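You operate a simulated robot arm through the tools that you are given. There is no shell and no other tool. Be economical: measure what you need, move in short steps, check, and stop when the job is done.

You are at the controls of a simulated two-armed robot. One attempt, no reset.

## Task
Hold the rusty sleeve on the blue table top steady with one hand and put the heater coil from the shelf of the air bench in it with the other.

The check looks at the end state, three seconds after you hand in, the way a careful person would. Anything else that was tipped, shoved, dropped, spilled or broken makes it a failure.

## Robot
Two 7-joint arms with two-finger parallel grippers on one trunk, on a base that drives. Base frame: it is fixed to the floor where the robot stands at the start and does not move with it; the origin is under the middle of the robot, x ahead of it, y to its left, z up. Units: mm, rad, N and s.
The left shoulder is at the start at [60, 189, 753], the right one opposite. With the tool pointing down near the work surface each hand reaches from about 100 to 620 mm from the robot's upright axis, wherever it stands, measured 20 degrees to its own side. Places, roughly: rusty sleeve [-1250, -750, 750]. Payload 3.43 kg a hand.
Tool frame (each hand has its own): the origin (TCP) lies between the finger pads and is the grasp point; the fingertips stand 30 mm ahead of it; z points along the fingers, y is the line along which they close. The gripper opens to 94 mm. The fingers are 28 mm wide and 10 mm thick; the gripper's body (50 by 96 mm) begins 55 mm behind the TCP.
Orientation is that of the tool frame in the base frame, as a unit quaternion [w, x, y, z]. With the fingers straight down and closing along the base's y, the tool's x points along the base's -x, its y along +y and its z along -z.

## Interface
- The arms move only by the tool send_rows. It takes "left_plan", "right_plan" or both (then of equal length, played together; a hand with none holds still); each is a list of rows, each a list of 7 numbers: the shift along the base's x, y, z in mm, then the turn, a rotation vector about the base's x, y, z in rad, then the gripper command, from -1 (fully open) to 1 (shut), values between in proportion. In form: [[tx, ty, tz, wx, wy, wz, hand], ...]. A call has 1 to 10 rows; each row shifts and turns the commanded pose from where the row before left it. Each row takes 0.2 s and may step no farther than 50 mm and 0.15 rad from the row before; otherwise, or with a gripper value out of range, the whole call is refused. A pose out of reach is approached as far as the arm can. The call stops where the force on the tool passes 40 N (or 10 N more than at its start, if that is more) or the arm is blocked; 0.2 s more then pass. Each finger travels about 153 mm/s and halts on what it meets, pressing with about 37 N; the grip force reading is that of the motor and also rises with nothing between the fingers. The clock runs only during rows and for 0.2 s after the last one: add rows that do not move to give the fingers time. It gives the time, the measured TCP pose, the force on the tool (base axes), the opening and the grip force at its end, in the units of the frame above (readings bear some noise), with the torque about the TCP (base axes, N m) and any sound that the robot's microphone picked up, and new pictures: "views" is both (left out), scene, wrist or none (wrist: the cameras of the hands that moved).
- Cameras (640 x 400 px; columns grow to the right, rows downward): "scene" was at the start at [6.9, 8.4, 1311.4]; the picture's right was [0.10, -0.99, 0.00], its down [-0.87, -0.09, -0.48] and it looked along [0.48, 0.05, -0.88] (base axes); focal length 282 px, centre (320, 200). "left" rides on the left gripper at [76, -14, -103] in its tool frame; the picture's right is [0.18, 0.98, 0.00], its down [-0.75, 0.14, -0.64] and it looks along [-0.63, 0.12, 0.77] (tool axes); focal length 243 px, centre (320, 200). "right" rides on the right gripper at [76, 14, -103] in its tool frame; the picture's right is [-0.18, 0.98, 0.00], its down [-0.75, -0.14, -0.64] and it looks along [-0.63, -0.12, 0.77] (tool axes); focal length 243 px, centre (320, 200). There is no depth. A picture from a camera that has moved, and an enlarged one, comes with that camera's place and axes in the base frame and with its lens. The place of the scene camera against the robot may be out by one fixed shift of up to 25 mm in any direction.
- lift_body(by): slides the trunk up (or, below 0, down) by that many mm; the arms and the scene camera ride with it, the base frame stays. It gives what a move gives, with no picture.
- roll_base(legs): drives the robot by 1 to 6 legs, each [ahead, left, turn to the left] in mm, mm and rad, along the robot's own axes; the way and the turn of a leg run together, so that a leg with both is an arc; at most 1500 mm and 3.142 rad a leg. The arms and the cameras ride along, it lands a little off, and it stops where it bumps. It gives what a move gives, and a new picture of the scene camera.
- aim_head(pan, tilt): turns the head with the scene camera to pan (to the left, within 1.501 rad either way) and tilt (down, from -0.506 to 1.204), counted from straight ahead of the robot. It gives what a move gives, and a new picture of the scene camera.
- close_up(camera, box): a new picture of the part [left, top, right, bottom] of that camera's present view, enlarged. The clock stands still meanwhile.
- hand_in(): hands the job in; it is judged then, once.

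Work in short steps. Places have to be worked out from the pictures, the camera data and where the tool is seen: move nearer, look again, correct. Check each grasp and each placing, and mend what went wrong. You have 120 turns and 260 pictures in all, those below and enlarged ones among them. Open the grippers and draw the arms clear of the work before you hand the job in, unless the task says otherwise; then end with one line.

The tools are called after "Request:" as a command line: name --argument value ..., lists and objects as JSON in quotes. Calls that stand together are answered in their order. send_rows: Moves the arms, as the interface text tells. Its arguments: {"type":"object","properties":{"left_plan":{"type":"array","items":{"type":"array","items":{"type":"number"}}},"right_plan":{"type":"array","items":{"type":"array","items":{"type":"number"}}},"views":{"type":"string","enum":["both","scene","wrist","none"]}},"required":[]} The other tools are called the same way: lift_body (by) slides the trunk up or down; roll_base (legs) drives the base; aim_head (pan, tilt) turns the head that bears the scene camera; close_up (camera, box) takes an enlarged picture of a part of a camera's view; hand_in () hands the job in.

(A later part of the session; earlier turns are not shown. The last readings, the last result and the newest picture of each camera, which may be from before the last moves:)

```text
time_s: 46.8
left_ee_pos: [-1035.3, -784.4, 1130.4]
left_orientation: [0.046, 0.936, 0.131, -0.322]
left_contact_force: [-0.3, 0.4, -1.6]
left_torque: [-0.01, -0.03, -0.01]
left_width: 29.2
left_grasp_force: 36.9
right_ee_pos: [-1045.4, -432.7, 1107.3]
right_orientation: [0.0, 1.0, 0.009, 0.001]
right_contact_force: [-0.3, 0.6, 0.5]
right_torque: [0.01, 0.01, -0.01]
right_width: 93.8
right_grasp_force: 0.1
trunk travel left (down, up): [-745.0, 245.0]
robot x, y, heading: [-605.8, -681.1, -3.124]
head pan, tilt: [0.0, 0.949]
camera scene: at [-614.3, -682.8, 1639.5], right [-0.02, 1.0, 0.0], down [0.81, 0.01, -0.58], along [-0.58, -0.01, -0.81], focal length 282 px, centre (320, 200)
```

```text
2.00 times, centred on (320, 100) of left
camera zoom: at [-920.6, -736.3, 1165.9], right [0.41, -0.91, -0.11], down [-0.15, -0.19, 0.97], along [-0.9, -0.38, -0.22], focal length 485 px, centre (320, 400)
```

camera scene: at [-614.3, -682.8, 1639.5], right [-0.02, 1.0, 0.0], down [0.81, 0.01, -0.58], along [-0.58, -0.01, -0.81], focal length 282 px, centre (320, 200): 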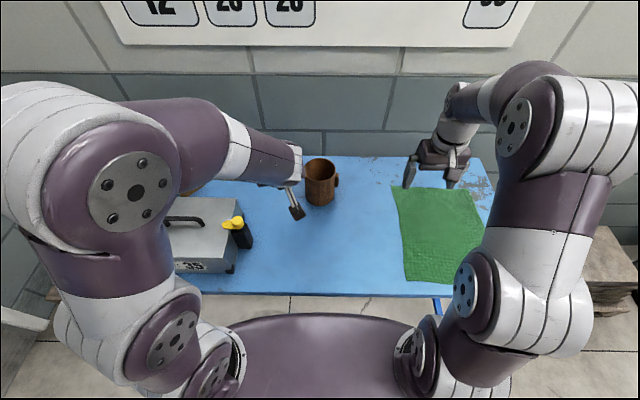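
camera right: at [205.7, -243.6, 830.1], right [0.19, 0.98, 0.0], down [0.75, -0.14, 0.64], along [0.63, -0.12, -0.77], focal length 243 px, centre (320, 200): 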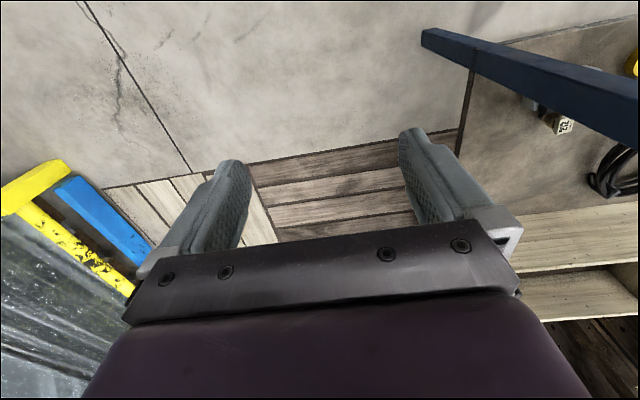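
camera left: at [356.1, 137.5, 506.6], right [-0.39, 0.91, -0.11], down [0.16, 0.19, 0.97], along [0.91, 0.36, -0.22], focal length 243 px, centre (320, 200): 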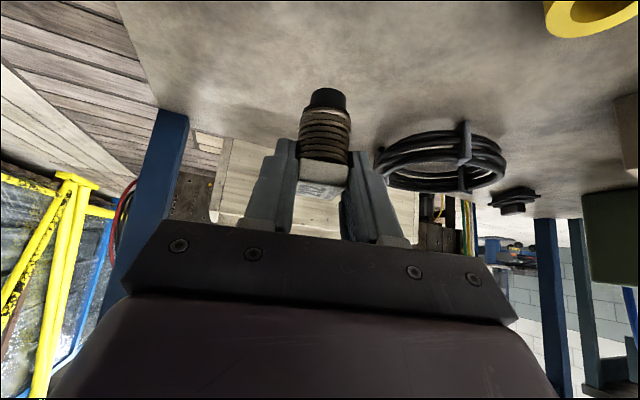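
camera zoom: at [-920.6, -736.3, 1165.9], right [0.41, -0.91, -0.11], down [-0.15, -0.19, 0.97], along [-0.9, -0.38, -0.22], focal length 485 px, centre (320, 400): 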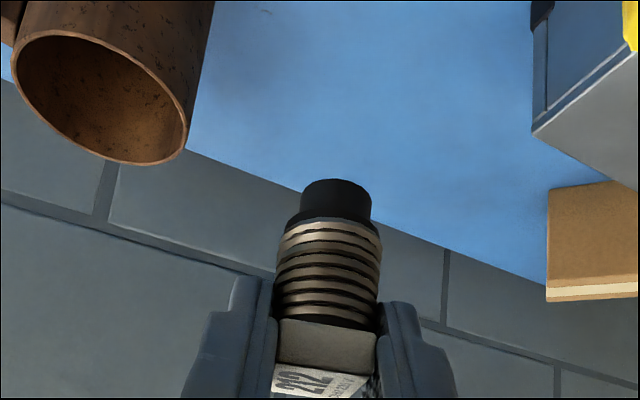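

Intersecting the two wrist views gives the rim centre at about (-1226, -695, 927), roughly 110 mm across. Deep insertion needs a vertical hand, so I'll stand the coil on a clear spot of the table at about (-1045, -660) and regrip it from straight above. Meanwhile the right hand turns -90° about z, ready for the lug.

Request:
send_rows --left_plan '[[0, 25, -40, 0, 0, 0, 1], [0, 25, -45, 0, 0, 0, 1], [0, 25, -45, 0, 0, 0, 1], [0, 25, -45, 0, 0, 0, 1], [0, 24, -45, 0, 0, 0, 1], [0, 0, 0, 0, 0, 0, 1], [0, 0, 0, 0, 0, 0, 1], [0, 0, 0, 0, 0, 0, 1], [0, 0, 0, 0, 0, 0, 1], [0, 0, 0, 0, 0, 0, 1]]' --right_plan '[[0, 5, 0, 0, 0, -0.15, -1], [0, 5, 0, 0, 0, -0.15, -1], [0, 5, 0, 0, 0, -0.15, -1], [0, 5, 0, 0, 0, -0.15, -1], [0, 5, 0, 0, 0, -0.15, -1], [0, 5, 0, 0, 0, -0.15, -1], [0, 5, 0, 0, 0, -0.15, -1], [0, 5, 0, 0, 0, -0.15, -1], [0, 5, 0, 0, 0, -0.15, -1], [0, 5, 0, 0, 0, -0.15, -1]]' --views "both"

```text
refused: row 2 steps farther than a row can; nothing moved
```

Request:
send_rows --left_plan '[[0, 20, -40, 0, 0, 0, 1], [0, 20, -40, 0, 0, 0, 1], [0, 20, -40, 0, 0, 0, 1], [0, 20, -40, 0, 0, 0, 1], [0, 20, -40, 0, 0, 0, 1], [0, 20, -20, 0, 0, 0, 1], [0, 0, 0, 0, 0, 0, 1], [0, 0, 0, 0, 0, 0, 1], [0, 0, 0, 0, 0, 0, 1], [0, 0, 0, 0, 0, 0, 1]]' --right_plan '[[0, 5, 0, 0, 0, -0.149, -1], [0, 5, 0, 0, 0, -0.149, -1], [0, 5, 0, 0, 0, -0.149, -1], [0, 5, 0, 0, 0, -0.149, -1], [0, 5, 0, 0, 0, -0.149, -1], [0, 5, 0, 0, 0, -0.149, -1], [0, 5, 0, 0, 0, -0.149, -1], [0, 5, 0, 0, 0, -0.149, -1], [0, 5, 0, 0, 0, -0.149, -1], [0, 5, 0, 0, 0, -0.149, -1]]' --views "both"

```text
time_s: 49.0
left_ee_pos: [-1035.3, -664.6, 912.6]
left_orientation: [0.046, 0.937, 0.131, -0.321]
left_contact_force: [0.4, -0.2, -1.2]
left_torque: [0.01, -0.04, 0.0]
left_width: 29.6
left_grasp_force: 36.4
right_ee_pos: [-1045.1, -383.6, 1108.9]
right_orientation: [-0.001, 0.74, -0.672, -0.001]
right_contact_force: [-0.7, -0.2, -1.2]
right_torque: [0.0, 0.01, 0.0]
right_width: 93.9
right_grasp_force: 0.0
trunk travel left (down, up): [-745.0, 245.0]
robot x, y, heading: [-606.5, -685.1, -3.128]
head pan, tilt: [0.0, 0.949]
camera scene: at [-613.8, -682.7, 1639.5], right [-0.02, 1.0, 0.0], down [0.81, 0.01, -0.58], along [-0.58, -0.01, -0.81], focal length 282 px, centre (320, 200)
camera right: at [-1051.8, -460.3, 1211.6], right [-1.0, 0.09, 0.0], down [0.07, 0.76, 0.64], along [0.06, 0.64, -0.77], focal length 243 px, centre (320, 200)
camera left: at [-920.7, -616.5, 946.5], right [0.41, -0.91, -0.11], down [-0.15, -0.19, 0.97], along [-0.9, -0.38, -0.22], focal length 243 px, centre (320, 200)
```

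scene: 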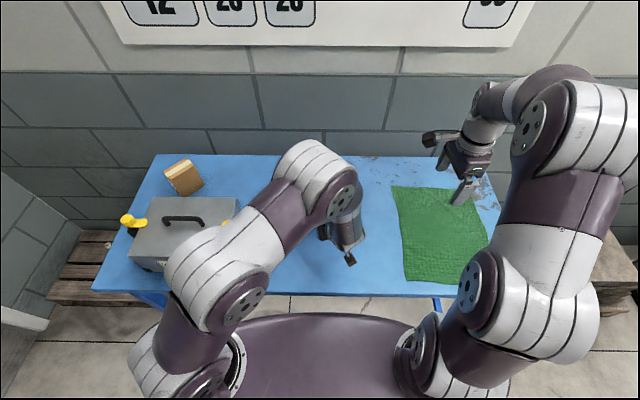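
right: 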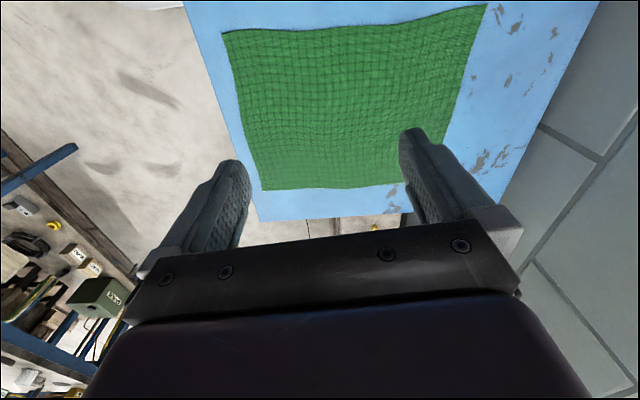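
left: 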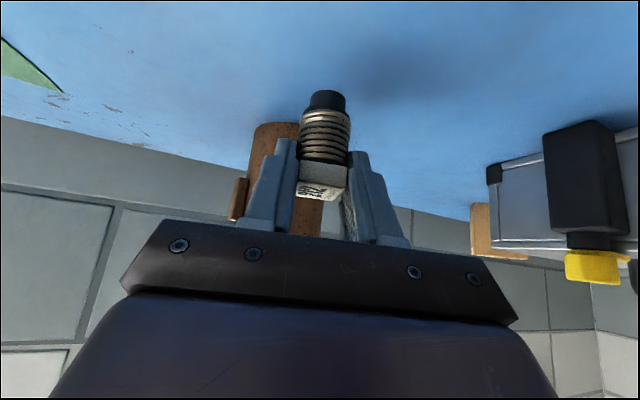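

The left view puts the table at about z≈805, so the coil's tip is about 48 mm above it. I descend most of the way, then feel in small steps.

Request:
send_rows --left_plan '[[0, 0, -15, 0, 0, 0, 1], [0, 0, -15, 0, 0, 0, 1], [0, 0, 0, 0, 0, 0, 1]]' --views "none"

Request:
close_up --camera "left" --box '[220, 40, 460, 190]'

```text
time_s: 49.8
left_ee_pos: [-1035.9, -664.1, 882.8]
left_orientation: [0.045, 0.937, 0.13, -0.322]
left_contact_force: [-0.5, 0.5, -1.1]
left_torque: [0.0, 0.0, -0.06]
left_width: 29.4
left_grasp_force: 36.7
right_ee_pos: [-1044.5, -384.3, 1108.5]
right_orientation: [0.001, 0.741, -0.672, -0.001]
right_contact_force: [0.0, 0.7, 0.0]
right_torque: [0.0, 0.0, 0.01]
right_width: 94.0
right_grasp_force: 0.1
trunk travel left (down, up): [-745.0, 245.0]
robot x, y, heading: [-604.0, -684.9, -3.125]
head pan, tilt: [0.0, 0.949]
```

```text
2.67 times, centred on (340, 115) of left
camera zoom: at [-921.1, -615.7, 916.8], right [0.41, -0.91, -0.11], down [-0.15, -0.19, 0.97], along [-0.9, -0.38, -0.22], focal length 647 px, centre (267, 427)
```

zoom: 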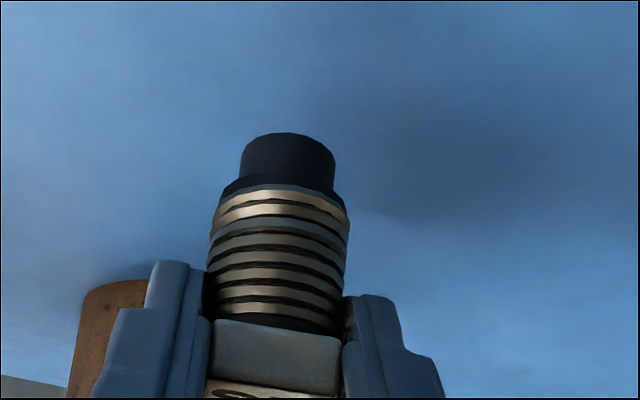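

The tip is at about z≈826, so roughly 20 mm remains. I step down finely and watch the force.

Request:
send_rows --left_plan '[[0, 0, -6, 0, 0, 0, 1], [0, 0, -4, 0, 0, 0, 1], [0, 0, -2, 0, 0, 0, 1], [0, 0, 0, 0, 0, 0, 1]]' --views "none"

Request:
close_up --camera "left" --box '[220, 40, 460, 190]'

```text
time_s: 50.8
left_ee_pos: [-1034.9, -665.9, 869.0]
left_orientation: [0.046, 0.937, 0.132, -0.322]
left_contact_force: [0.3, 0.0, -1.6]
left_torque: [0.03, -0.01, 0.0]
left_width: 29.4
left_grasp_force: 36.9
right_ee_pos: [-1044.5, -383.9, 1109.1]
right_orientation: [-0.001, 0.741, -0.672, 0.0]
right_contact_force: [-0.8, 0.1, 0.7]
right_torque: [0.01, -0.01, -0.05]
right_width: 94.1
right_grasp_force: 0.1
trunk travel left (down, up): [-745.0, 245.0]
robot x, y, heading: [-602.0, -686.7, -3.126]
head pan, tilt: [0.0, 0.949]
```

```text
2.67 times, centred on (340, 115) of left
camera zoom: at [-920.3, -616.3, 904.1], right [0.41, -0.91, -0.11], down [-0.15, -0.19, 0.97], along [-0.9, -0.38, -0.22], focal length 647 px, centre (267, 427)
```

zoom: 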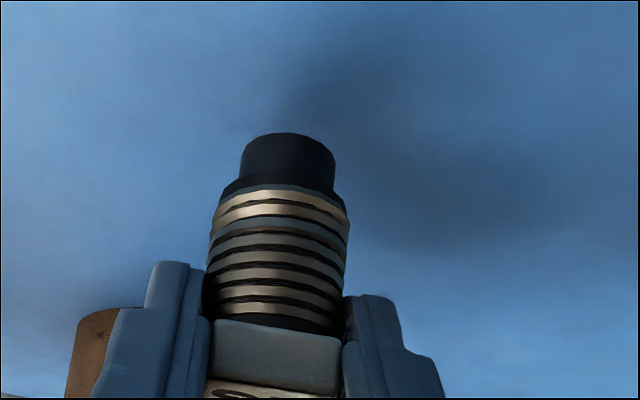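

The contact shadow is getting closer, so I keep going in 2 mm steps.

Request:
send_rows --left_plan '[[0, 0, -2, 0, 0, 0, 1], [0, 0, -2, 0, 0, 0, 1], [0, 0, -2, 0, 0, 0, 1], [0, 0, 0, 0, 0, 0, 1]]' --views "none"

Request:
close_up --camera "left" --box '[220, 40, 460, 190]'

```text
time_s: 51.8
left_ee_pos: [-1034.6, -665.8, 863.2]
left_orientation: [0.046, 0.936, 0.131, -0.322]
left_contact_force: [-0.8, -0.5, -1.1]
left_torque: [0.01, -0.01, -0.03]
left_width: 29.7
left_grasp_force: 37.0
right_ee_pos: [-1044.6, -384.0, 1109.0]
right_orientation: [0.0, 0.741, -0.672, 0.0]
right_contact_force: [-0.1, 0.5, -0.2]
right_torque: [-0.01, -0.02, 0.03]
right_width: 94.1
right_grasp_force: 0.0
trunk travel left (down, up): [-745.0, 245.0]
robot x, y, heading: [-601.2, -685.4, -3.126]
head pan, tilt: [0.0, 0.949]
```

```text
2.67 times, centred on (340, 115) of left
camera zoom: at [-920.2, -616.8, 897.9], right [0.41, -0.91, -0.11], down [-0.15, -0.19, 0.97], along [-0.9, -0.38, -0.22], focal length 647 px, centre (267, 427)
```

zoom: 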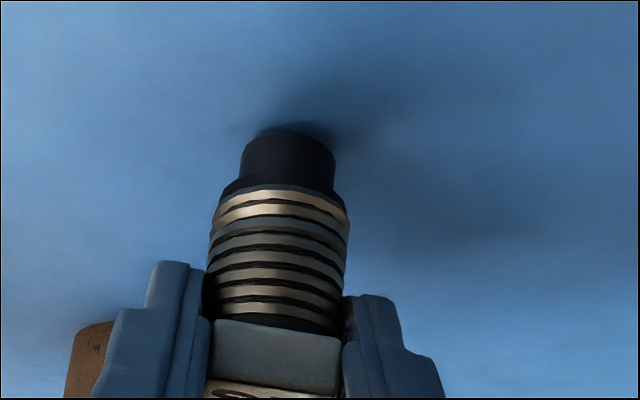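

Shadow almost meets the tip: only 2–3 mm left.

Request:
send_rows --left_plan '[[0, 0, -1, 0, 0, 0, 1], [0, 0, -1, 0, 0, 0, 1], [0, 0, 0, 0, 0, 0, 1]]' --views "none"

Request:
close_up --camera "left" --box '[220, 40, 460, 190]'

```text
time_s: 52.6
left_ee_pos: [-1034.0, -663.9, 861.6]
left_orientation: [0.046, 0.937, 0.131, -0.321]
left_contact_force: [-0.1, 0.3, -0.7]
left_torque: [0.01, 0.0, 0.01]
left_width: 29.4
left_grasp_force: 36.7
right_ee_pos: [-1044.3, -383.2, 1109.0]
right_orientation: [0.0, 0.741, -0.672, 0.001]
right_contact_force: [0.0, 0.5, -1.0]
right_torque: [0.0, -0.02, 0.03]
right_width: 94.2
right_grasp_force: 0.0
trunk travel left (down, up): [-745.0, 245.0]
robot x, y, heading: [-602.0, -685.0, -3.123]
head pan, tilt: [0.0, 0.949]
```

```text
2.67 times, centred on (340, 115) of left
camera zoom: at [-919.9, -616.2, 896.5], right [0.41, -0.91, -0.11], down [-0.15, -0.19, 0.97], along [-0.9, -0.38, -0.22], focal length 647 px, centre (267, 427)
```

zoom: 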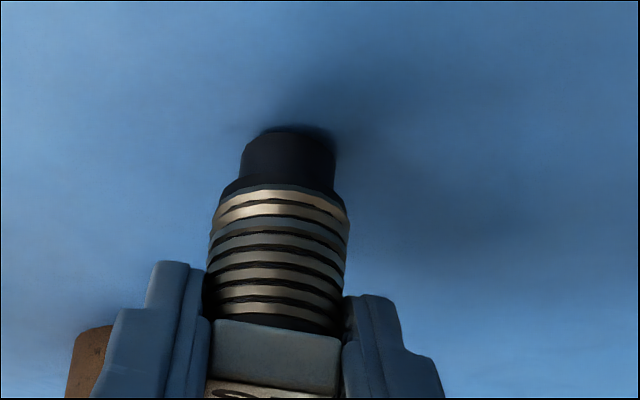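

Request:
send_rows --left_plan '[[0, 0, -1, 0, 0, 0, 1], [0, 0, -1, 0, 0, 0, 1], [0, 0, -1, 0, 0, 0, 1], [0, 0, 0, 0, 0, 0, 1]]' --views "none"

Request:
close_up --camera "left" --box '[220, 40, 460, 190]'

```text
time_s: 53.6
left_ee_pos: [-1033.5, -665.5, 858.4]
left_orientation: [0.046, 0.937, 0.131, -0.321]
left_contact_force: [-0.1, 0.1, -1.2]
left_torque: [0.0, 0.0, 0.03]
left_width: 29.7
left_grasp_force: 37.5
right_ee_pos: [-1043.8, -383.5, 1109.3]
right_orientation: [-0.001, 0.741, -0.671, 0.001]
right_contact_force: [0.3, 0.6, -1.1]
right_torque: [-0.01, -0.01, -0.02]
right_width: 94.4
right_grasp_force: 0.1
trunk travel left (down, up): [-745.0, 245.0]
robot x, y, heading: [-602.6, -684.3, -3.122]
head pan, tilt: [0.0, 0.949]
```

```text
2.67 times, centred on (340, 115) of left
camera zoom: at [-920.1, -616.4, 892.9], right [0.41, -0.91, -0.11], down [-0.15, -0.19, 0.97], along [-0.9, -0.38, -0.22], focal length 647 px, centre (267, 427)
```

zoom: 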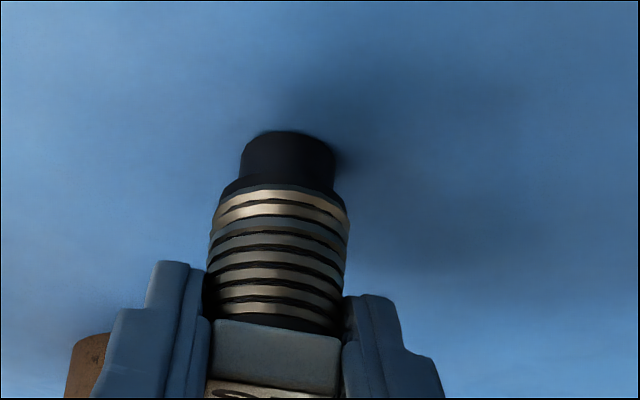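

Very near contact. I'll go 3 more mm in 1 mm rows.

Request:
send_rows --left_plan '[[0, 0, -1, 0, 0, 0, 1], [0, 0, -1, 0, 0, 0, 1], [0, 0, 0, 0, 0, 0, 1]]' --views "none"

Request:
close_up --camera "left" --box '[270, 70, 390, 145]'

```text
time_s: 54.4
left_ee_pos: [-1034.9, -664.3, 857.6]
left_orientation: [0.044, 0.936, 0.131, -0.323]
left_contact_force: [-0.8, -3.2, 15.0]
left_torque: [-0.18, 0.13, 0.04]
left_width: 29.5
left_grasp_force: 37.1
right_ee_pos: [-1043.5, -384.9, 1109.6]
right_orientation: [0.001, 0.741, -0.672, -0.001]
right_contact_force: [-0.4, 0.6, 0.4]
right_torque: [-0.02, 0.01, 0.01]
right_width: 93.9
right_grasp_force: 0.1
trunk travel left (down, up): [-745.0, 245.0]
robot x, y, heading: [-600.7, -683.7, -3.123]
head pan, tilt: [0.0, 0.949]
```

```text
5.33 times, centred on (330, 108) of left
camera zoom: at [-920.1, -616.2, 891.6], right [0.41, -0.91, -0.12], down [-0.15, -0.19, 0.97], along [-0.9, -0.38, -0.21], focal length 1294 px, centre (267, 693)
```

zoom: 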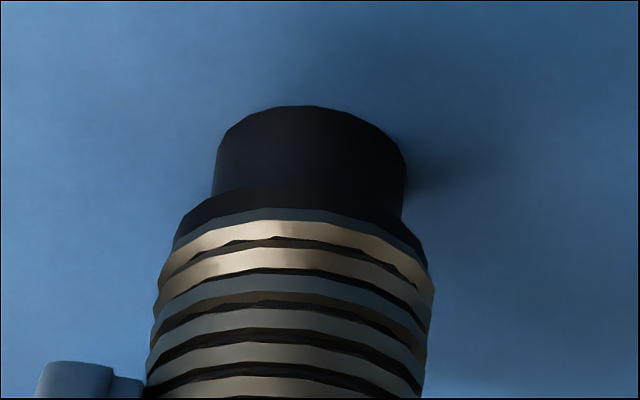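

It touches at 15 N, so the table is at z≈800. I open the left hand and retreat along its own axis.

Request:
send_rows --left_plan '[[0, 0, 0.5, 0, 0, 0, 0.3], [0, 0, 0, 0, 0, 0, -0.4], [0, 0, 0, 0, 0, 0, -1], [12, 3.7, 16, 0, 0, 0, -1], [18, 5.5, 24, 0, 0, 0, -1], [24, 7.4, 32, 0, 0, 0, -1], [24, 7.4, 32, 0, 0, 0, -1]]' --views "both"

```text
time_s: 56.0
left_ee_pos: [-955.5, -641.4, 960.8]
left_orientation: [0.045, 0.936, 0.131, -0.323]
left_contact_force: [-0.3, 0.6, -1.0]
left_torque: [-0.02, 0.01, 0.02]
left_width: 94.0
left_grasp_force: 0.1
right_ee_pos: [-1044.6, -383.6, 1108.9]
right_orientation: [0.001, 0.74, -0.672, 0.0]
right_contact_force: [1.0, 0.0, -1.2]
right_torque: [0.0, 0.01, 0.04]
right_width: 94.1
right_grasp_force: 0.0
trunk travel left (down, up): [-745.0, 245.0]
robot x, y, heading: [-603.4, -683.1, -3.124]
head pan, tilt: [0.0, 0.949]
camera scene: at [-612.0, -682.9, 1639.4], right [-0.02, 1.0, 0.0], down [0.81, 0.01, -0.58], along [-0.58, -0.01, -0.81], focal length 282 px, centre (320, 200)
camera left: at [-840.9, -593.4, 995.6], right [0.41, -0.91, -0.11], down [-0.15, -0.19, 0.97], along [-0.9, -0.38, -0.22], focal length 243 px, centre (320, 200)
```

scene: 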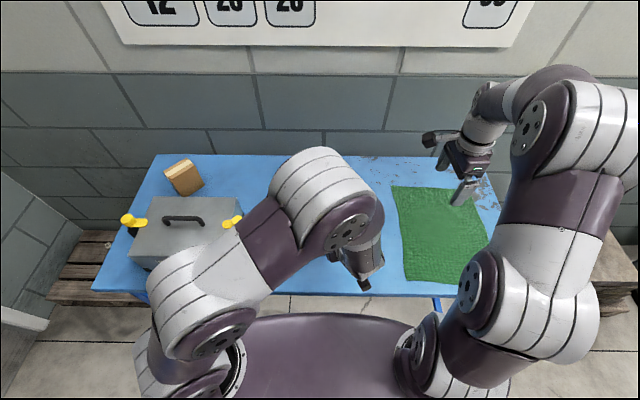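
left: 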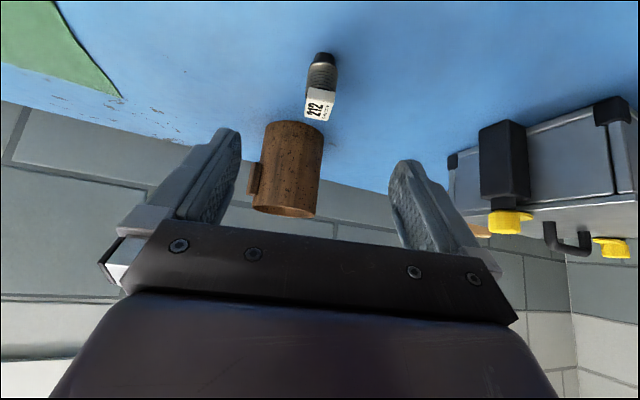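

The coil stands upright on the table. I measure the coil and the sleeve from this camera.

Request:
close_up --camera "left" --box '[220, 40, 460, 190]'

Request:
close_up --camera "left" --box '[220, 90, 380, 240]'

```text
2.67 times, centred on (340, 115) of left
camera zoom: at [-840.9, -593.4, 995.6], right [0.41, -0.91, -0.11], down [-0.15, -0.19, 0.97], along [-0.9, -0.38, -0.22], focal length 647 px, centre (267, 427)
```

zoom: 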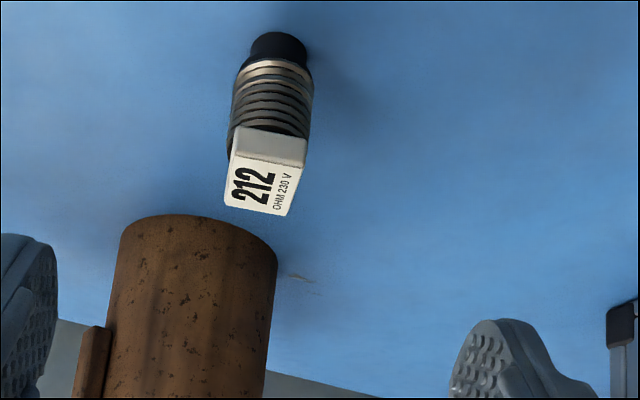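

```text
2.67 times, centred on (300, 165) of left
camera zoom: at [-840.9, -593.4, 995.6], right [0.41, -0.91, -0.11], down [-0.15, -0.19, 0.97], along [-0.9, -0.38, -0.22], focal length 647 px, centre (373, 293)
```

zoom: 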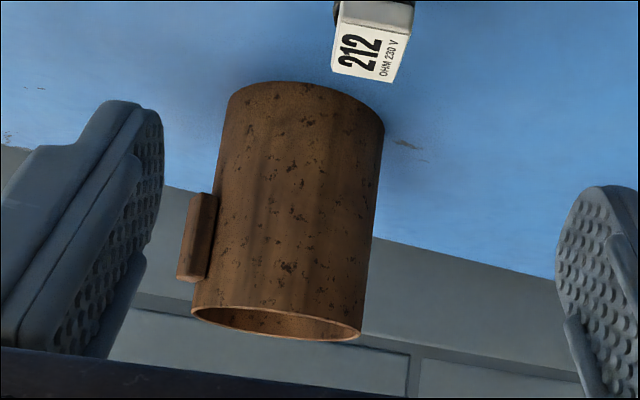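

Measured: coil axis about (-1041, -665) with its head top at z≈858; sleeve axis about (-1220, -691), rim z≈931, outer diameter about 100, lug z≈866–919 on the +y side. Now I bring the left hand to vertical, above the coil.

Request:
send_rows --left_plan '[[-5, 0, 3, 0.0389, -0.127, 0, -1], [-15, -4, 3, 0.0389, -0.127, 0, -1], [-20, -6, 3, 0.0389, -0.127, 0, -1], [-22, -7, 0, 0.0389, -0.127, 0, -1], [-23, -7, 0, 0.0389, -0.127, 0, -1], [0, 0, 0, 0, 0, 0, -1]]' --views "wrist"

Request:
close_up --camera "left" --box '[160, 60, 480, 260]'

```text
time_s: 57.4
left_ee_pos: [-1005.7, -665.2, 955.4]
left_orientation: [0.005, 0.988, 0.14, -0.067]
left_contact_force: [-0.5, -0.5, -0.1]
left_torque: [0.0, -0.02, 0.02]
left_width: 93.9
left_grasp_force: 0.0
left hand out of reach, approached as far as the arm can: row 4, 5
right_ee_pos: [-1044.9, -383.9, 1109.0]
right_orientation: [0.0, 0.74, -0.672, 0.001]
right_contact_force: [-0.7, 0.1, 0.0]
right_torque: [-0.02, -0.02, 0.0]
right_width: 93.9
right_grasp_force: 0.1
trunk travel left (down, up): [-745.0, 245.0]
robot x, y, heading: [-599.7, -683.1, -3.125]
head pan, tilt: [0.0, 0.949]
camera left: at [-923.7, -627.5, 1047.1], right [0.45, -0.89, -0.03], down [-0.59, -0.32, 0.74], along [-0.67, -0.31, -0.68], focal length 243 px, centre (320, 200)
```

left: 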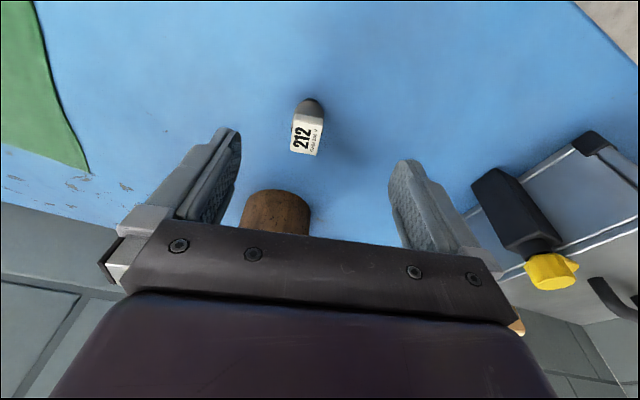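

```text
2.00 times, centred on (320, 160) of left
camera zoom: at [-923.7, -627.5, 1047.1], right [0.45, -0.89, -0.03], down [-0.59, -0.32, 0.74], along [-0.67, -0.31, -0.68], focal length 485 px, centre (320, 280)
```

zoom: 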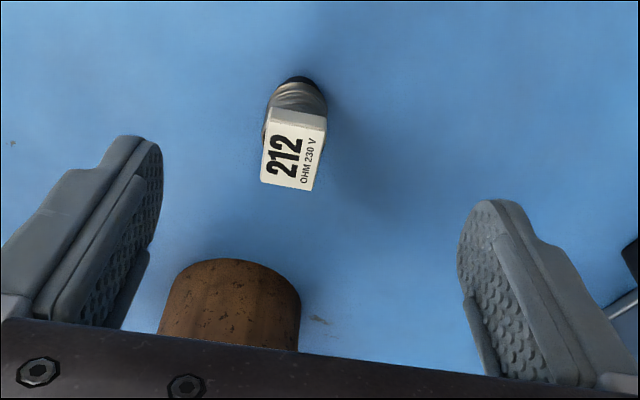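

The wrist limits full verticality because the shoulder is too low over this table. I raise the trunk 160 mm and bring the hand back down.

Request:
lift_body --by 160

Request:
send_rows --left_plan '[[-5, 0, -40, 0.0389, -0.127, 0, -1], [-10, 0, -40, 0, 0, 0, -1], [-10, 0, -40, 0, 0, 0, -1], [-8, 0, -35, 0, 0, 0, -1], [0, 0, 0, 0, 0, 0, -1]]' --views "none"

Request:
close_up --camera "left" --box '[160, 60, 480, 260]'

```text
time_s: 59.2
left_ee_pos: [-1005.2, -665.5, 1114.7]
left_orientation: [0.005, 0.988, 0.139, -0.067]
left_contact_force: [0.3, -0.7, -0.6]
left_torque: [-0.03, -0.03, -0.04]
left_width: 93.9
left_grasp_force: 0.0
right_ee_pos: [-1043.9, -383.6, 1268.1]
right_orientation: [0.0, 0.741, -0.672, 0.0]
right_contact_force: [-1.0, 0.0, -0.5]
right_torque: [-0.02, 0.02, 0.01]
right_width: 94.1
right_grasp_force: 0.1
trunk travel left (down, up): [-905.0, 85.0]
robot x, y, heading: [-601.2, -683.2, -3.125]
head pan, tilt: [0.0, 0.949]
```

```text
time_s: 60.4
left_ee_pos: [-1014.8, -685.9, 995.5]
left_orientation: [0.005, 0.989, 0.139, -0.058]
left_contact_force: [-0.5, 0.1, 0.2]
left_torque: [-0.03, 0.0, 0.01]
left_width: 93.9
left_grasp_force: 0.0
left hand out of reach, approached as far as the arm can: row 1
right_ee_pos: [-1044.5, -384.4, 1269.0]
right_orientation: [0.0, 0.741, -0.672, 0.0]
right_contact_force: [-0.4, -0.3, -0.1]
right_torque: [-0.01, 0.03, -0.04]
right_width: 94.0
right_grasp_force: 0.1
trunk travel left (down, up): [-905.0, 85.0]
robot x, y, heading: [-598.6, -682.8, -3.126]
head pan, tilt: [0.0, 0.949]
```

```text
2.00 times, centred on (320, 160) of left
camera zoom: at [-934.8, -646.9, 1089.1], right [0.45, -0.89, -0.03], down [-0.61, -0.33, 0.72], along [-0.66, -0.31, -0.69], focal length 485 px, centre (320, 280)
```

zoom: 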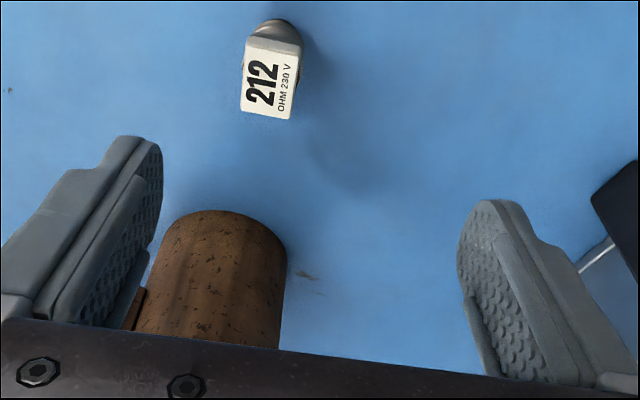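

Now I have room: I correct the remaining 6.6° tilt and centre over the coil.

Request:
send_rows --left_plan '[[-9, 7, 0, 0.011, -0.037, 0, -1], [-9, 7, 0, 0.011, -0.037, 0, -1], [-8, 7, 0, 0.011, -0.037, 0, -1], [0, 0, 0, 0, 0, 0, -1]]' --views "none"

Request:
close_up --camera "left" --box '[160, 60, 480, 260]'

```text
time_s: 61.4
left_ee_pos: [-1051.3, -667.9, 999.6]
left_orientation: [-0.033, 0.985, 0.139, -0.101]
left_contact_force: [-0.1, -0.8, -0.3]
left_torque: [0.04, -0.03, -0.01]
left_width: 93.9
left_grasp_force: 0.1
left hand out of reach, approached as far as the arm can: row 1, 2, 3
right_ee_pos: [-1044.3, -383.9, 1268.6]
right_orientation: [0.0, 0.741, -0.672, 0.001]
right_contact_force: [0.5, -0.5, 0.0]
right_torque: [0.02, -0.03, 0.0]
right_width: 94.0
right_grasp_force: 0.0
trunk travel left (down, up): [-905.0, 85.0]
robot x, y, heading: [-607.5, -685.3, -3.127]
head pan, tilt: [0.0, 0.949]
```

```text
2.00 times, centred on (320, 160) of left
camera zoom: at [-961.5, -635.1, 1086.9], right [0.44, -0.89, -0.13], down [-0.54, -0.37, 0.76], along [-0.72, -0.26, -0.64], focal length 485 px, centre (320, 280)
```

zoom: 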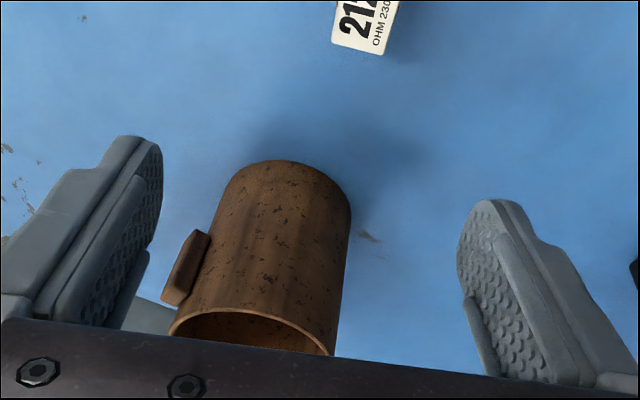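

The arm is at some joint limit in this posture. I look at its configuration.

Request:
aim_head --pan 0.0 --tilt 1.0

```text
time_s: 62.0
left_ee_pos: [-1049.9, -668.0, 1000.0]
left_orientation: [-0.032, 0.984, 0.14, -0.101]
left_contact_force: [0.0, 0.2, 0.3]
left_torque: [-0.03, 0.01, -0.04]
left_width: 93.9
left_grasp_force: 0.2
right_ee_pos: [-1044.0, -383.0, 1267.2]
right_orientation: [0.0, 0.74, -0.672, 0.0]
right_contact_force: [0.3, 0.4, 0.0]
right_torque: [0.0, 0.0, 0.03]
right_width: 93.9
right_grasp_force: 0.1
trunk travel left (down, up): [-905.0, 85.0]
robot x, y, heading: [-604.4, -681.4, -3.121]
head pan, tilt: [0.0, 1.0]
camera scene: at [-610.7, -682.6, 1795.9], right [-0.02, 1.0, 0.0], down [0.84, 0.01, -0.54], along [-0.54, -0.01, -0.84], focal length 282 px, centre (320, 200)
```

scene: 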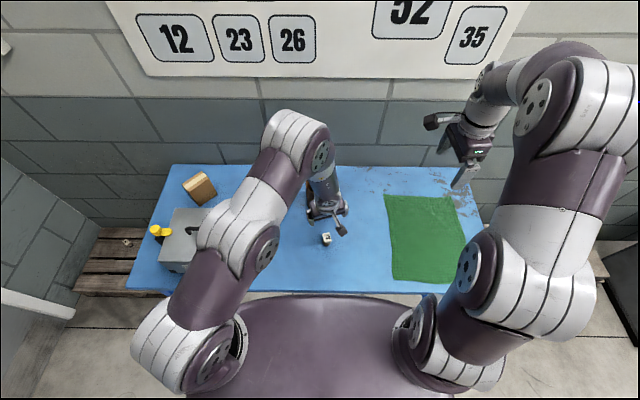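

The elbow is folded past the wrist, so the coil is too close for a vertical tool at this height. I back the base off 130 mm and a little to the right, so the arm extends more.

Request:
roll_base --legs '[[-130, -50, 0]]'

Request:
lift_body --by 60

Request:
send_rows --left_plan '[[-30, 0, -30, 0, 0, 0, -1], [-30, 0, -30, 0, 0, 0, -1], [-30, -5, -20, 0, 0, 0, -1], [-30, -5, -20, 0, 0, 0, -1], [0, 0, 0, 0, 0, 0, -1]]' --views "none"

```text
time_s: 63.3
left_ee_pos: [-924.3, -615.6, 997.8]
left_orientation: [-0.033, 0.985, 0.14, -0.1]
left_contact_force: [0.4, -0.5, 0.8]
left_torque: [0.01, -0.01, 0.01]
left_width: 94.1
left_grasp_force: 0.1
right_ee_pos: [-918.9, -331.5, 1268.6]
right_orientation: [-0.001, 0.741, -0.671, 0.001]
right_contact_force: [-0.3, -0.1, 0.6]
right_torque: [-0.01, -0.04, -0.01]
right_width: 94.1
right_grasp_force: 0.0
trunk travel left (down, up): [-905.0, 85.0]
robot x, y, heading: [-471.1, -628.9, -3.129]
head pan, tilt: [0.0, 1.0]
camera scene: at [-485.5, -630.8, 1795.8], right [-0.02, 1.0, 0.0], down [0.84, 0.02, -0.54], along [-0.54, -0.01, -0.84], focal length 282 px, centre (320, 200)
```

scene: 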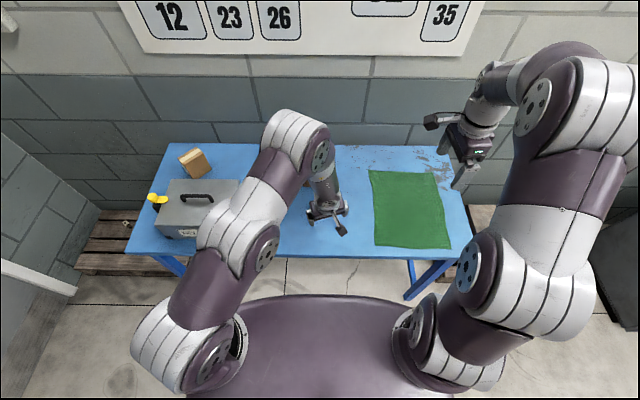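

```text
time_s: 64.3
left_ee_pos: [-922.5, -613.9, 1059.8]
left_orientation: [-0.032, 0.985, 0.14, -0.1]
left_contact_force: [-0.3, -0.2, -0.3]
left_torque: [-0.01, 0.03, 0.0]
left_width: 94.0
left_grasp_force: 0.1
right_ee_pos: [-918.4, -332.2, 1329.2]
right_orientation: [0.0, 0.741, -0.671, -0.001]
right_contact_force: [-0.4, 0.4, 0.1]
right_torque: [0.02, -0.02, 0.02]
right_width: 94.1
right_grasp_force: 0.1
trunk travel left (down, up): [-965.0, 25.0]
robot x, y, heading: [-470.4, -633.4, -3.126]
head pan, tilt: [0.0, 1.0]
```

```text
time_s: 65.5
left_ee_pos: [-991.1, -645.4, 958.8]
left_orientation: [-0.032, 0.984, 0.141, -0.101]
left_contact_force: [0.0, -0.1, -1.2]
left_torque: [0.01, 0.01, 0.03]
left_width: 94.1
left_grasp_force: 0.1
left hand out of reach, approached as far as the arm can: row 3, 4
right_ee_pos: [-917.3, -331.9, 1329.4]
right_orientation: [0.001, 0.741, -0.671, -0.001]
right_contact_force: [-0.7, -0.4, -0.1]
right_torque: [-0.05, 0.03, -0.03]
right_width: 93.7
right_grasp_force: 0.1
trunk travel left (down, up): [-965.0, 25.0]
robot x, y, heading: [-476.5, -632.4, -3.127]
head pan, tilt: [0.0, 1.0]
```

I suspect the wrist yaw I added has run a joint into its limit. I undo that yaw and level the tool to test.

Request:
send_rows --left_plan '[[0, 0, 0, -0.016, -0.05, -0.07, -1], [0, 0, 0, -0.016, -0.05, -0.07, -1], [0, 0, 0, -0.016, -0.05, -0.07, -1], [0, 0, 0, -0.016, -0.05, -0.07, -1], [0, 0, 0, 0, 0, 0, -1]]' --views "scene"

```text
time_s: 66.7
left_ee_pos: [-984.4, -642.2, 982.1]
left_orientation: [-0.057, 0.986, 0.095, -0.122]
left_contact_force: [0.5, 0.5, 0.7]
left_torque: [0.03, 0.0, -0.03]
left_width: 94.2
left_grasp_force: 0.1
left hand out of reach, approached as far as the arm can: row 1, 2, 3, 4
right_ee_pos: [-918.1, -332.4, 1328.6]
right_orientation: [0.0, 0.741, -0.671, -0.001]
right_contact_force: [-0.6, 0.4, -0.5]
right_torque: [0.02, 0.01, 0.01]
right_width: 94.0
right_grasp_force: 0.2
trunk travel left (down, up): [-965.0, 25.0]
robot x, y, heading: [-475.1, -629.1, -3.124]
head pan, tilt: [0.0, 1.0]
camera scene: at [-483.5, -629.4, 1855.9], right [-0.02, 1.0, 0.0], down [0.84, 0.02, -0.54], along [-0.54, -0.01, -0.84], focal length 282 px, centre (320, 200)
```

scene: 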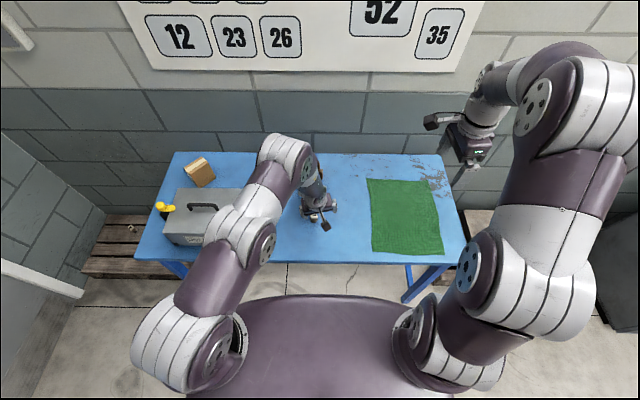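

It seems stuck in a poor joint branch. I raise the hand, shift it to its own side, go back to a forward tilt with zero yaw, and then come to vertical from there.

Request:
send_rows --left_plan '[[0, 0, 30, 0, 0, 0, -1], [0, -15, 30, -0.04, 0.068, -0.039, -1], [0, -25, 20, -0.04, 0.068, -0.039, -1], [0, -25, 10, -0.04, 0.068, -0.039, -1], [0, -25, 0, -0.04, 0.068, -0.039, -1], [0, -10, 0, 0, 0, 0, -1], [0, 0, 0, 0, 0, 0, -1]]' --views "scene"

```text
time_s: 68.3
left_ee_pos: [-981.3, -727.2, 1041.7]
left_orientation: [0.008, 0.974, 0.024, -0.224]
left_contact_force: [0.5, -1.0, -0.2]
left_torque: [-0.01, -0.03, 0.05]
left_width: 94.2
left_grasp_force: 0.2
left hand out of reach, approached as far as the arm can: row 2, 3
right_ee_pos: [-916.4, -330.7, 1328.0]
right_orientation: [0.0, 0.741, -0.671, 0.0]
right_contact_force: [0.9, 0.0, 0.5]
right_torque: [-0.01, 0.01, -0.04]
right_width: 94.0
right_grasp_force: 0.0
trunk travel left (down, up): [-965.0, 25.0]
robot x, y, heading: [-475.8, -630.5, -3.118]
head pan, tilt: [0.0, 1.0]
camera scene: at [-482.7, -629.6, 1855.9], right [-0.02, 1.0, 0.0], down [0.84, 0.02, -0.54], along [-0.54, -0.01, -0.84], focal length 282 px, centre (320, 200)
```

scene: 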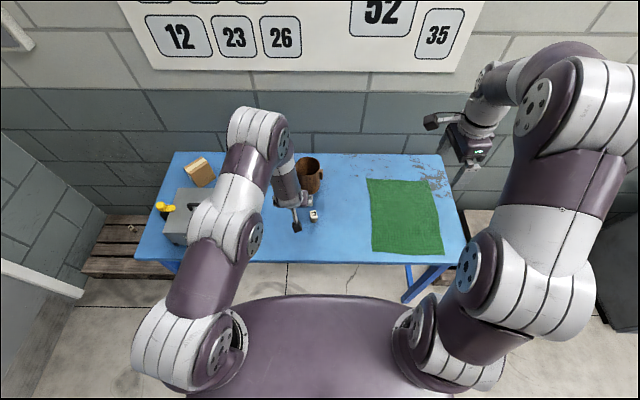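

I'm free again at 26° tilt and near-zero yaw. Now I try to level the tool here.

Request:
send_rows --left_plan '[[0, 0, 0, 0, -0.11, 0, -1], [0, 0, 0, 0, -0.11, 0, -1], [0, 0, 0, 0, -0.11, 0, -1], [0, 0, 0, 0, -0.11, 0, -1], [0, 0, 0, 0, 0, 0, -1]]' --views "none"

```text
time_s: 69.5
left_ee_pos: [-983.1, -740.6, 1042.3]
left_orientation: [0.043, 0.993, 0.027, -0.11]
left_contact_force: [0.1, 0.8, 0.0]
left_torque: [0.01, 0.01, 0.01]
left_width: 94.0
left_grasp_force: 0.0
left hand out of reach, approached as far as the arm can: row 2, 3, 4
right_ee_pos: [-916.5, -330.9, 1329.7]
right_orientation: [0.0, 0.741, -0.671, 0.0]
right_contact_force: [-0.6, 0.9, -0.2]
right_torque: [0.02, -0.05, -0.03]
right_width: 93.8
right_grasp_force: 0.0
trunk travel left (down, up): [-965.0, 25.0]
robot x, y, heading: [-474.6, -631.4, -3.128]
head pan, tilt: [0.0, 1.0]
```

The left wrist can only bend one way past its forearm. I swing the tool out to its own side first, then back, so the wrist goes round to the other bend.

Request:
send_rows --left_plan '[[0, 5, 10, -0.12, 0, 0, -1], [0, 5, 10, -0.12, 0, 0, -1], [0, 5, 0, -0.12, 0, 0, -1], [0, 5, 0, -0.1, -0.05, 0, -1], [0, 0, 0, 0, -0.1, 0, -1], [0, 0, 0, 0, -0.1, 0, -1], [0, 0, 0, 0, -0.1, 0, -1], [0, 0, 0, 0, 0, 0, -1]]' --views "scene"

```text
time_s: 71.3
left_ee_pos: [-985.2, -720.1, 1064.0]
left_orientation: [0.265, 0.962, -0.045, 0.056]
left_contact_force: [0.5, 0.0, 0.0]
left_torque: [0.0, -0.02, 0.0]
left_width: 93.9
left_grasp_force: 0.0
right_ee_pos: [-917.2, -332.7, 1328.2]
right_orientation: [0.001, 0.742, -0.671, 0.0]
right_contact_force: [0.0, 0.1, 0.4]
right_torque: [0.02, 0.03, 0.03]
right_width: 93.9
right_grasp_force: 0.1
trunk travel left (down, up): [-965.0, 25.0]
robot x, y, heading: [-478.6, -630.5, -3.13]
head pan, tilt: [0.0, 1.0]
camera scene: at [-482.8, -629.8, 1855.9], right [-0.02, 1.0, 0.0], down [0.84, 0.02, -0.54], along [-0.54, -0.01, -0.84], focal length 282 px, centre (320, 200)
```

scene: 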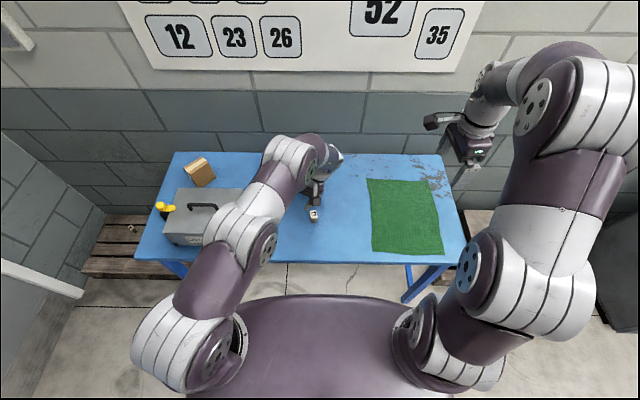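

That worked: the tool now leans 31° sideways, slightly backward, with no limit. I bring it back to vertical from here.

Request:
send_rows --left_plan '[[0, 0, 0, 0.1, 0, 0, -1], [0, 0, 0, 0.1, 0.02, 0, -1], [0, 0, 0, 0.1, 0.02, 0, -1], [0, 0, 0, 0.1, 0.02, 0, -1], [0, 0, 0, 0.1, 0.02, 0, -1], [0, 0, 0, 0.04, 0, 0, -1], [0, 0, 0, 0, 0, 0, -1]]' --views "wrist"

```text
time_s: 72.9
left_ee_pos: [-982.2, -723.3, 1063.2]
left_orientation: [0.087, 0.995, -0.049, 0.014]
left_contact_force: [-0.1, 0.9, 0.9]
left_torque: [-0.02, 0.0, 0.04]
left_width: 94.0
left_grasp_force: 0.1
left hand out of reach, approached as far as the arm can: row 4, 5
right_ee_pos: [-916.3, -331.4, 1329.2]
right_orientation: [0.0, 0.741, -0.671, 0.0]
right_contact_force: [-0.3, 0.1, 0.6]
right_torque: [0.0, -0.01, -0.06]
right_width: 94.0
right_grasp_force: 0.1
trunk travel left (down, up): [-965.0, 25.0]
robot x, y, heading: [-475.2, -628.5, -3.127]
head pan, tilt: [0.0, 1.0]
camera left: at [-908.2, -696.3, 1163.7], right [0.09, -0.98, 0.18], down [-0.78, 0.04, 0.63], along [-0.62, -0.19, -0.76], focal length 243 px, centre (320, 200)
```

left: 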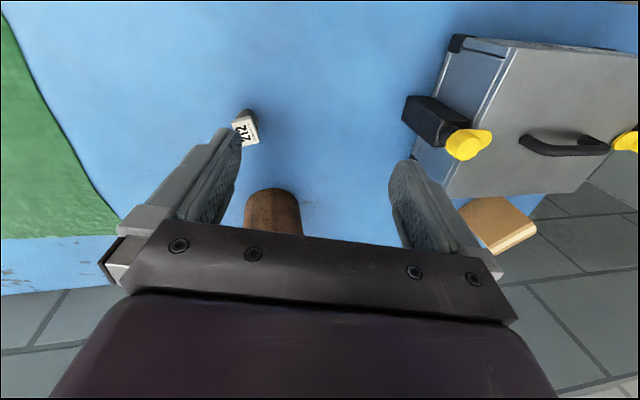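

There is an excluded cone about the straight wrist. I swing the tool round to a slight backward tilt, extend farther so the forearm leans forward, and then level.

Request:
send_rows --left_plan '[[-5, 0, 0, 0, -0.1, 0, -1], [-10, 0, 0, 0, -0.1, 0, -1], [-10, 5, 0, 0.06, -0.03, 0, -1], [-10, 10, 0, 0.06, 0, 0, -1], [-10, 10, 0, 0.06, 0, 0, -1], [-10, 10, -10, 0, 0, 0, -1], [0, 0, 0, 0, 0, 0, -1]]' --views "none"

```text
time_s: 74.5
left_ee_pos: [-972.4, -728.4, 1041.3]
left_orientation: [0.093, 0.993, -0.059, 0.036]
left_contact_force: [-0.1, 0.5, -0.1]
left_torque: [-0.03, 0.0, -0.01]
left_width: 93.8
left_grasp_force: 0.1
left hand out of reach, approached as far as the arm can: row 1, 2, 3, 4, 5, 6
right_ee_pos: [-916.7, -332.4, 1330.2]
right_orientation: [0.001, 0.741, -0.671, 0.0]
right_contact_force: [-0.4, 0.7, 1.0]
right_torque: [-0.02, -0.01, 0.0]
right_width: 93.8
right_grasp_force: 0.0
trunk travel left (down, up): [-965.0, 25.0]
robot x, y, heading: [-476.3, -629.6, -3.118]
head pan, tilt: [0.0, 1.0]
```

The left wrist won't go vertical, but the right one can. So I swap roles: the left hand, tilted forward, will pinch the sleeve's left wall, and the right hand, vertical, will bring the coil. First I return the left hand to its forward tilt.

Request:
send_rows --left_plan '[[0, 0, 10, 0, 0.12, 0, -1], [0, 0, 10, 0, 0.12, 0, -1], [0, 0, 10, 0, 0.12, 0, -1], [0, 0, 10, 0, 0.12, 0, -1], [0, 0, 5, 0.06, 0.1, 0, -1], [0, 0, 0, 0.06, 0.05, 0, -1], [0, 0, 0, 0.06, 0.03, 0, -1], [0, 0, 0, 0, 0, 0, -1]]' --views "none"

```text
time_s: 76.3
left_ee_pos: [-974.2, -730.2, 1085.2]
left_orientation: [0.018, 0.957, -0.005, -0.29]
left_contact_force: [-0.5, 0.2, -1.3]
left_torque: [-0.01, -0.03, -0.01]
left_width: 94.0
left_grasp_force: 0.1
right_ee_pos: [-916.7, -332.1, 1328.3]
right_orientation: [0.001, 0.741, -0.671, -0.001]
right_contact_force: [0.1, 0.1, 0.6]
right_torque: [0.0, 0.01, 0.0]
right_width: 94.2
right_grasp_force: 0.0
trunk travel left (down, up): [-965.0, 25.0]
robot x, y, heading: [-476.9, -632.1, -3.124]
head pan, tilt: [0.0, 1.0]
```

Left is at a clean 34° tilt with yaw near zero. I drive closer in two cautious legs.

Request:
roll_base --legs '[[120, 65, 0]]'

Request:
aim_head --pan 0.0 --tilt 1.2

```text
time_s: 77.7
left_ee_pos: [-1091.5, -797.0, 1085.4]
left_orientation: [0.018, 0.957, -0.005, -0.289]
left_contact_force: [0.0, 0.5, -0.9]
left_torque: [0.01, 0.02, 0.0]
left_width: 94.1
left_grasp_force: 0.1
right_ee_pos: [-1033.9, -398.5, 1328.8]
right_orientation: [0.001, 0.742, -0.671, 0.0]
right_contact_force: [-0.6, 0.0, 0.3]
right_torque: [0.0, 0.03, -0.02]
right_width: 93.8
right_grasp_force: 0.0
trunk travel left (down, up): [-965.0, 25.0]
robot x, y, heading: [-594.0, -700.1, -3.119]
head pan, tilt: [0.0, 1.0]
camera scene: at [-598.7, -696.2, 1855.9], right [-0.02, 1.0, 0.0], down [0.84, 0.02, -0.54], along [-0.54, -0.01, -0.84], focal length 282 px, centre (320, 200)
```

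scene: 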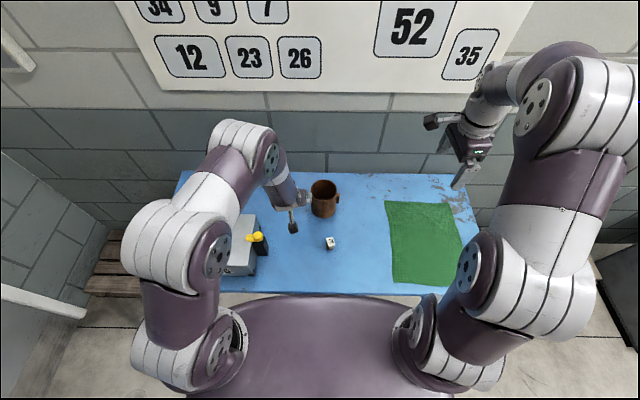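

```text
time_s: 78.4
left_ee_pos: [-1093.0, -799.2, 1086.0]
left_orientation: [0.017, 0.957, -0.006, -0.288]
left_contact_force: [0.7, 0.2, -0.9]
left_torque: [0.0, 0.01, -0.02]
left_width: 94.0
left_grasp_force: 0.1
right_ee_pos: [-1035.9, -400.7, 1328.7]
right_orientation: [0.001, 0.742, -0.671, 0.001]
right_contact_force: [0.3, -0.6, -0.7]
right_torque: [0.02, -0.03, -0.01]
right_width: 94.1
right_grasp_force: 0.2
trunk travel left (down, up): [-965.0, 25.0]
robot x, y, heading: [-591.9, -700.9, -3.128]
head pan, tilt: [0.0, 1.201]
camera scene: at [-588.6, -698.0, 1843.3], right [-0.02, 1.0, 0.0], down [0.93, 0.02, -0.36], along [-0.36, -0.01, -0.93], focal length 282 px, centre (320, 200)
```

scene: 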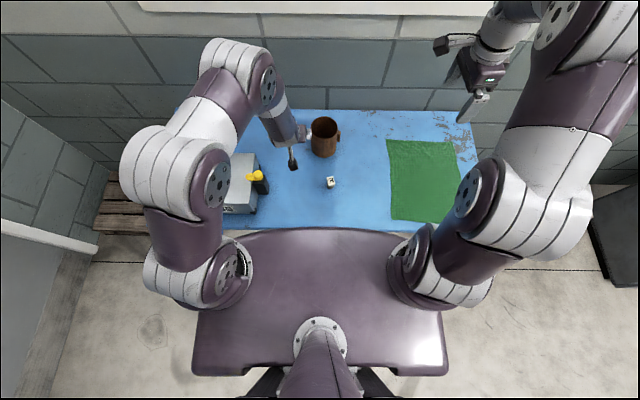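

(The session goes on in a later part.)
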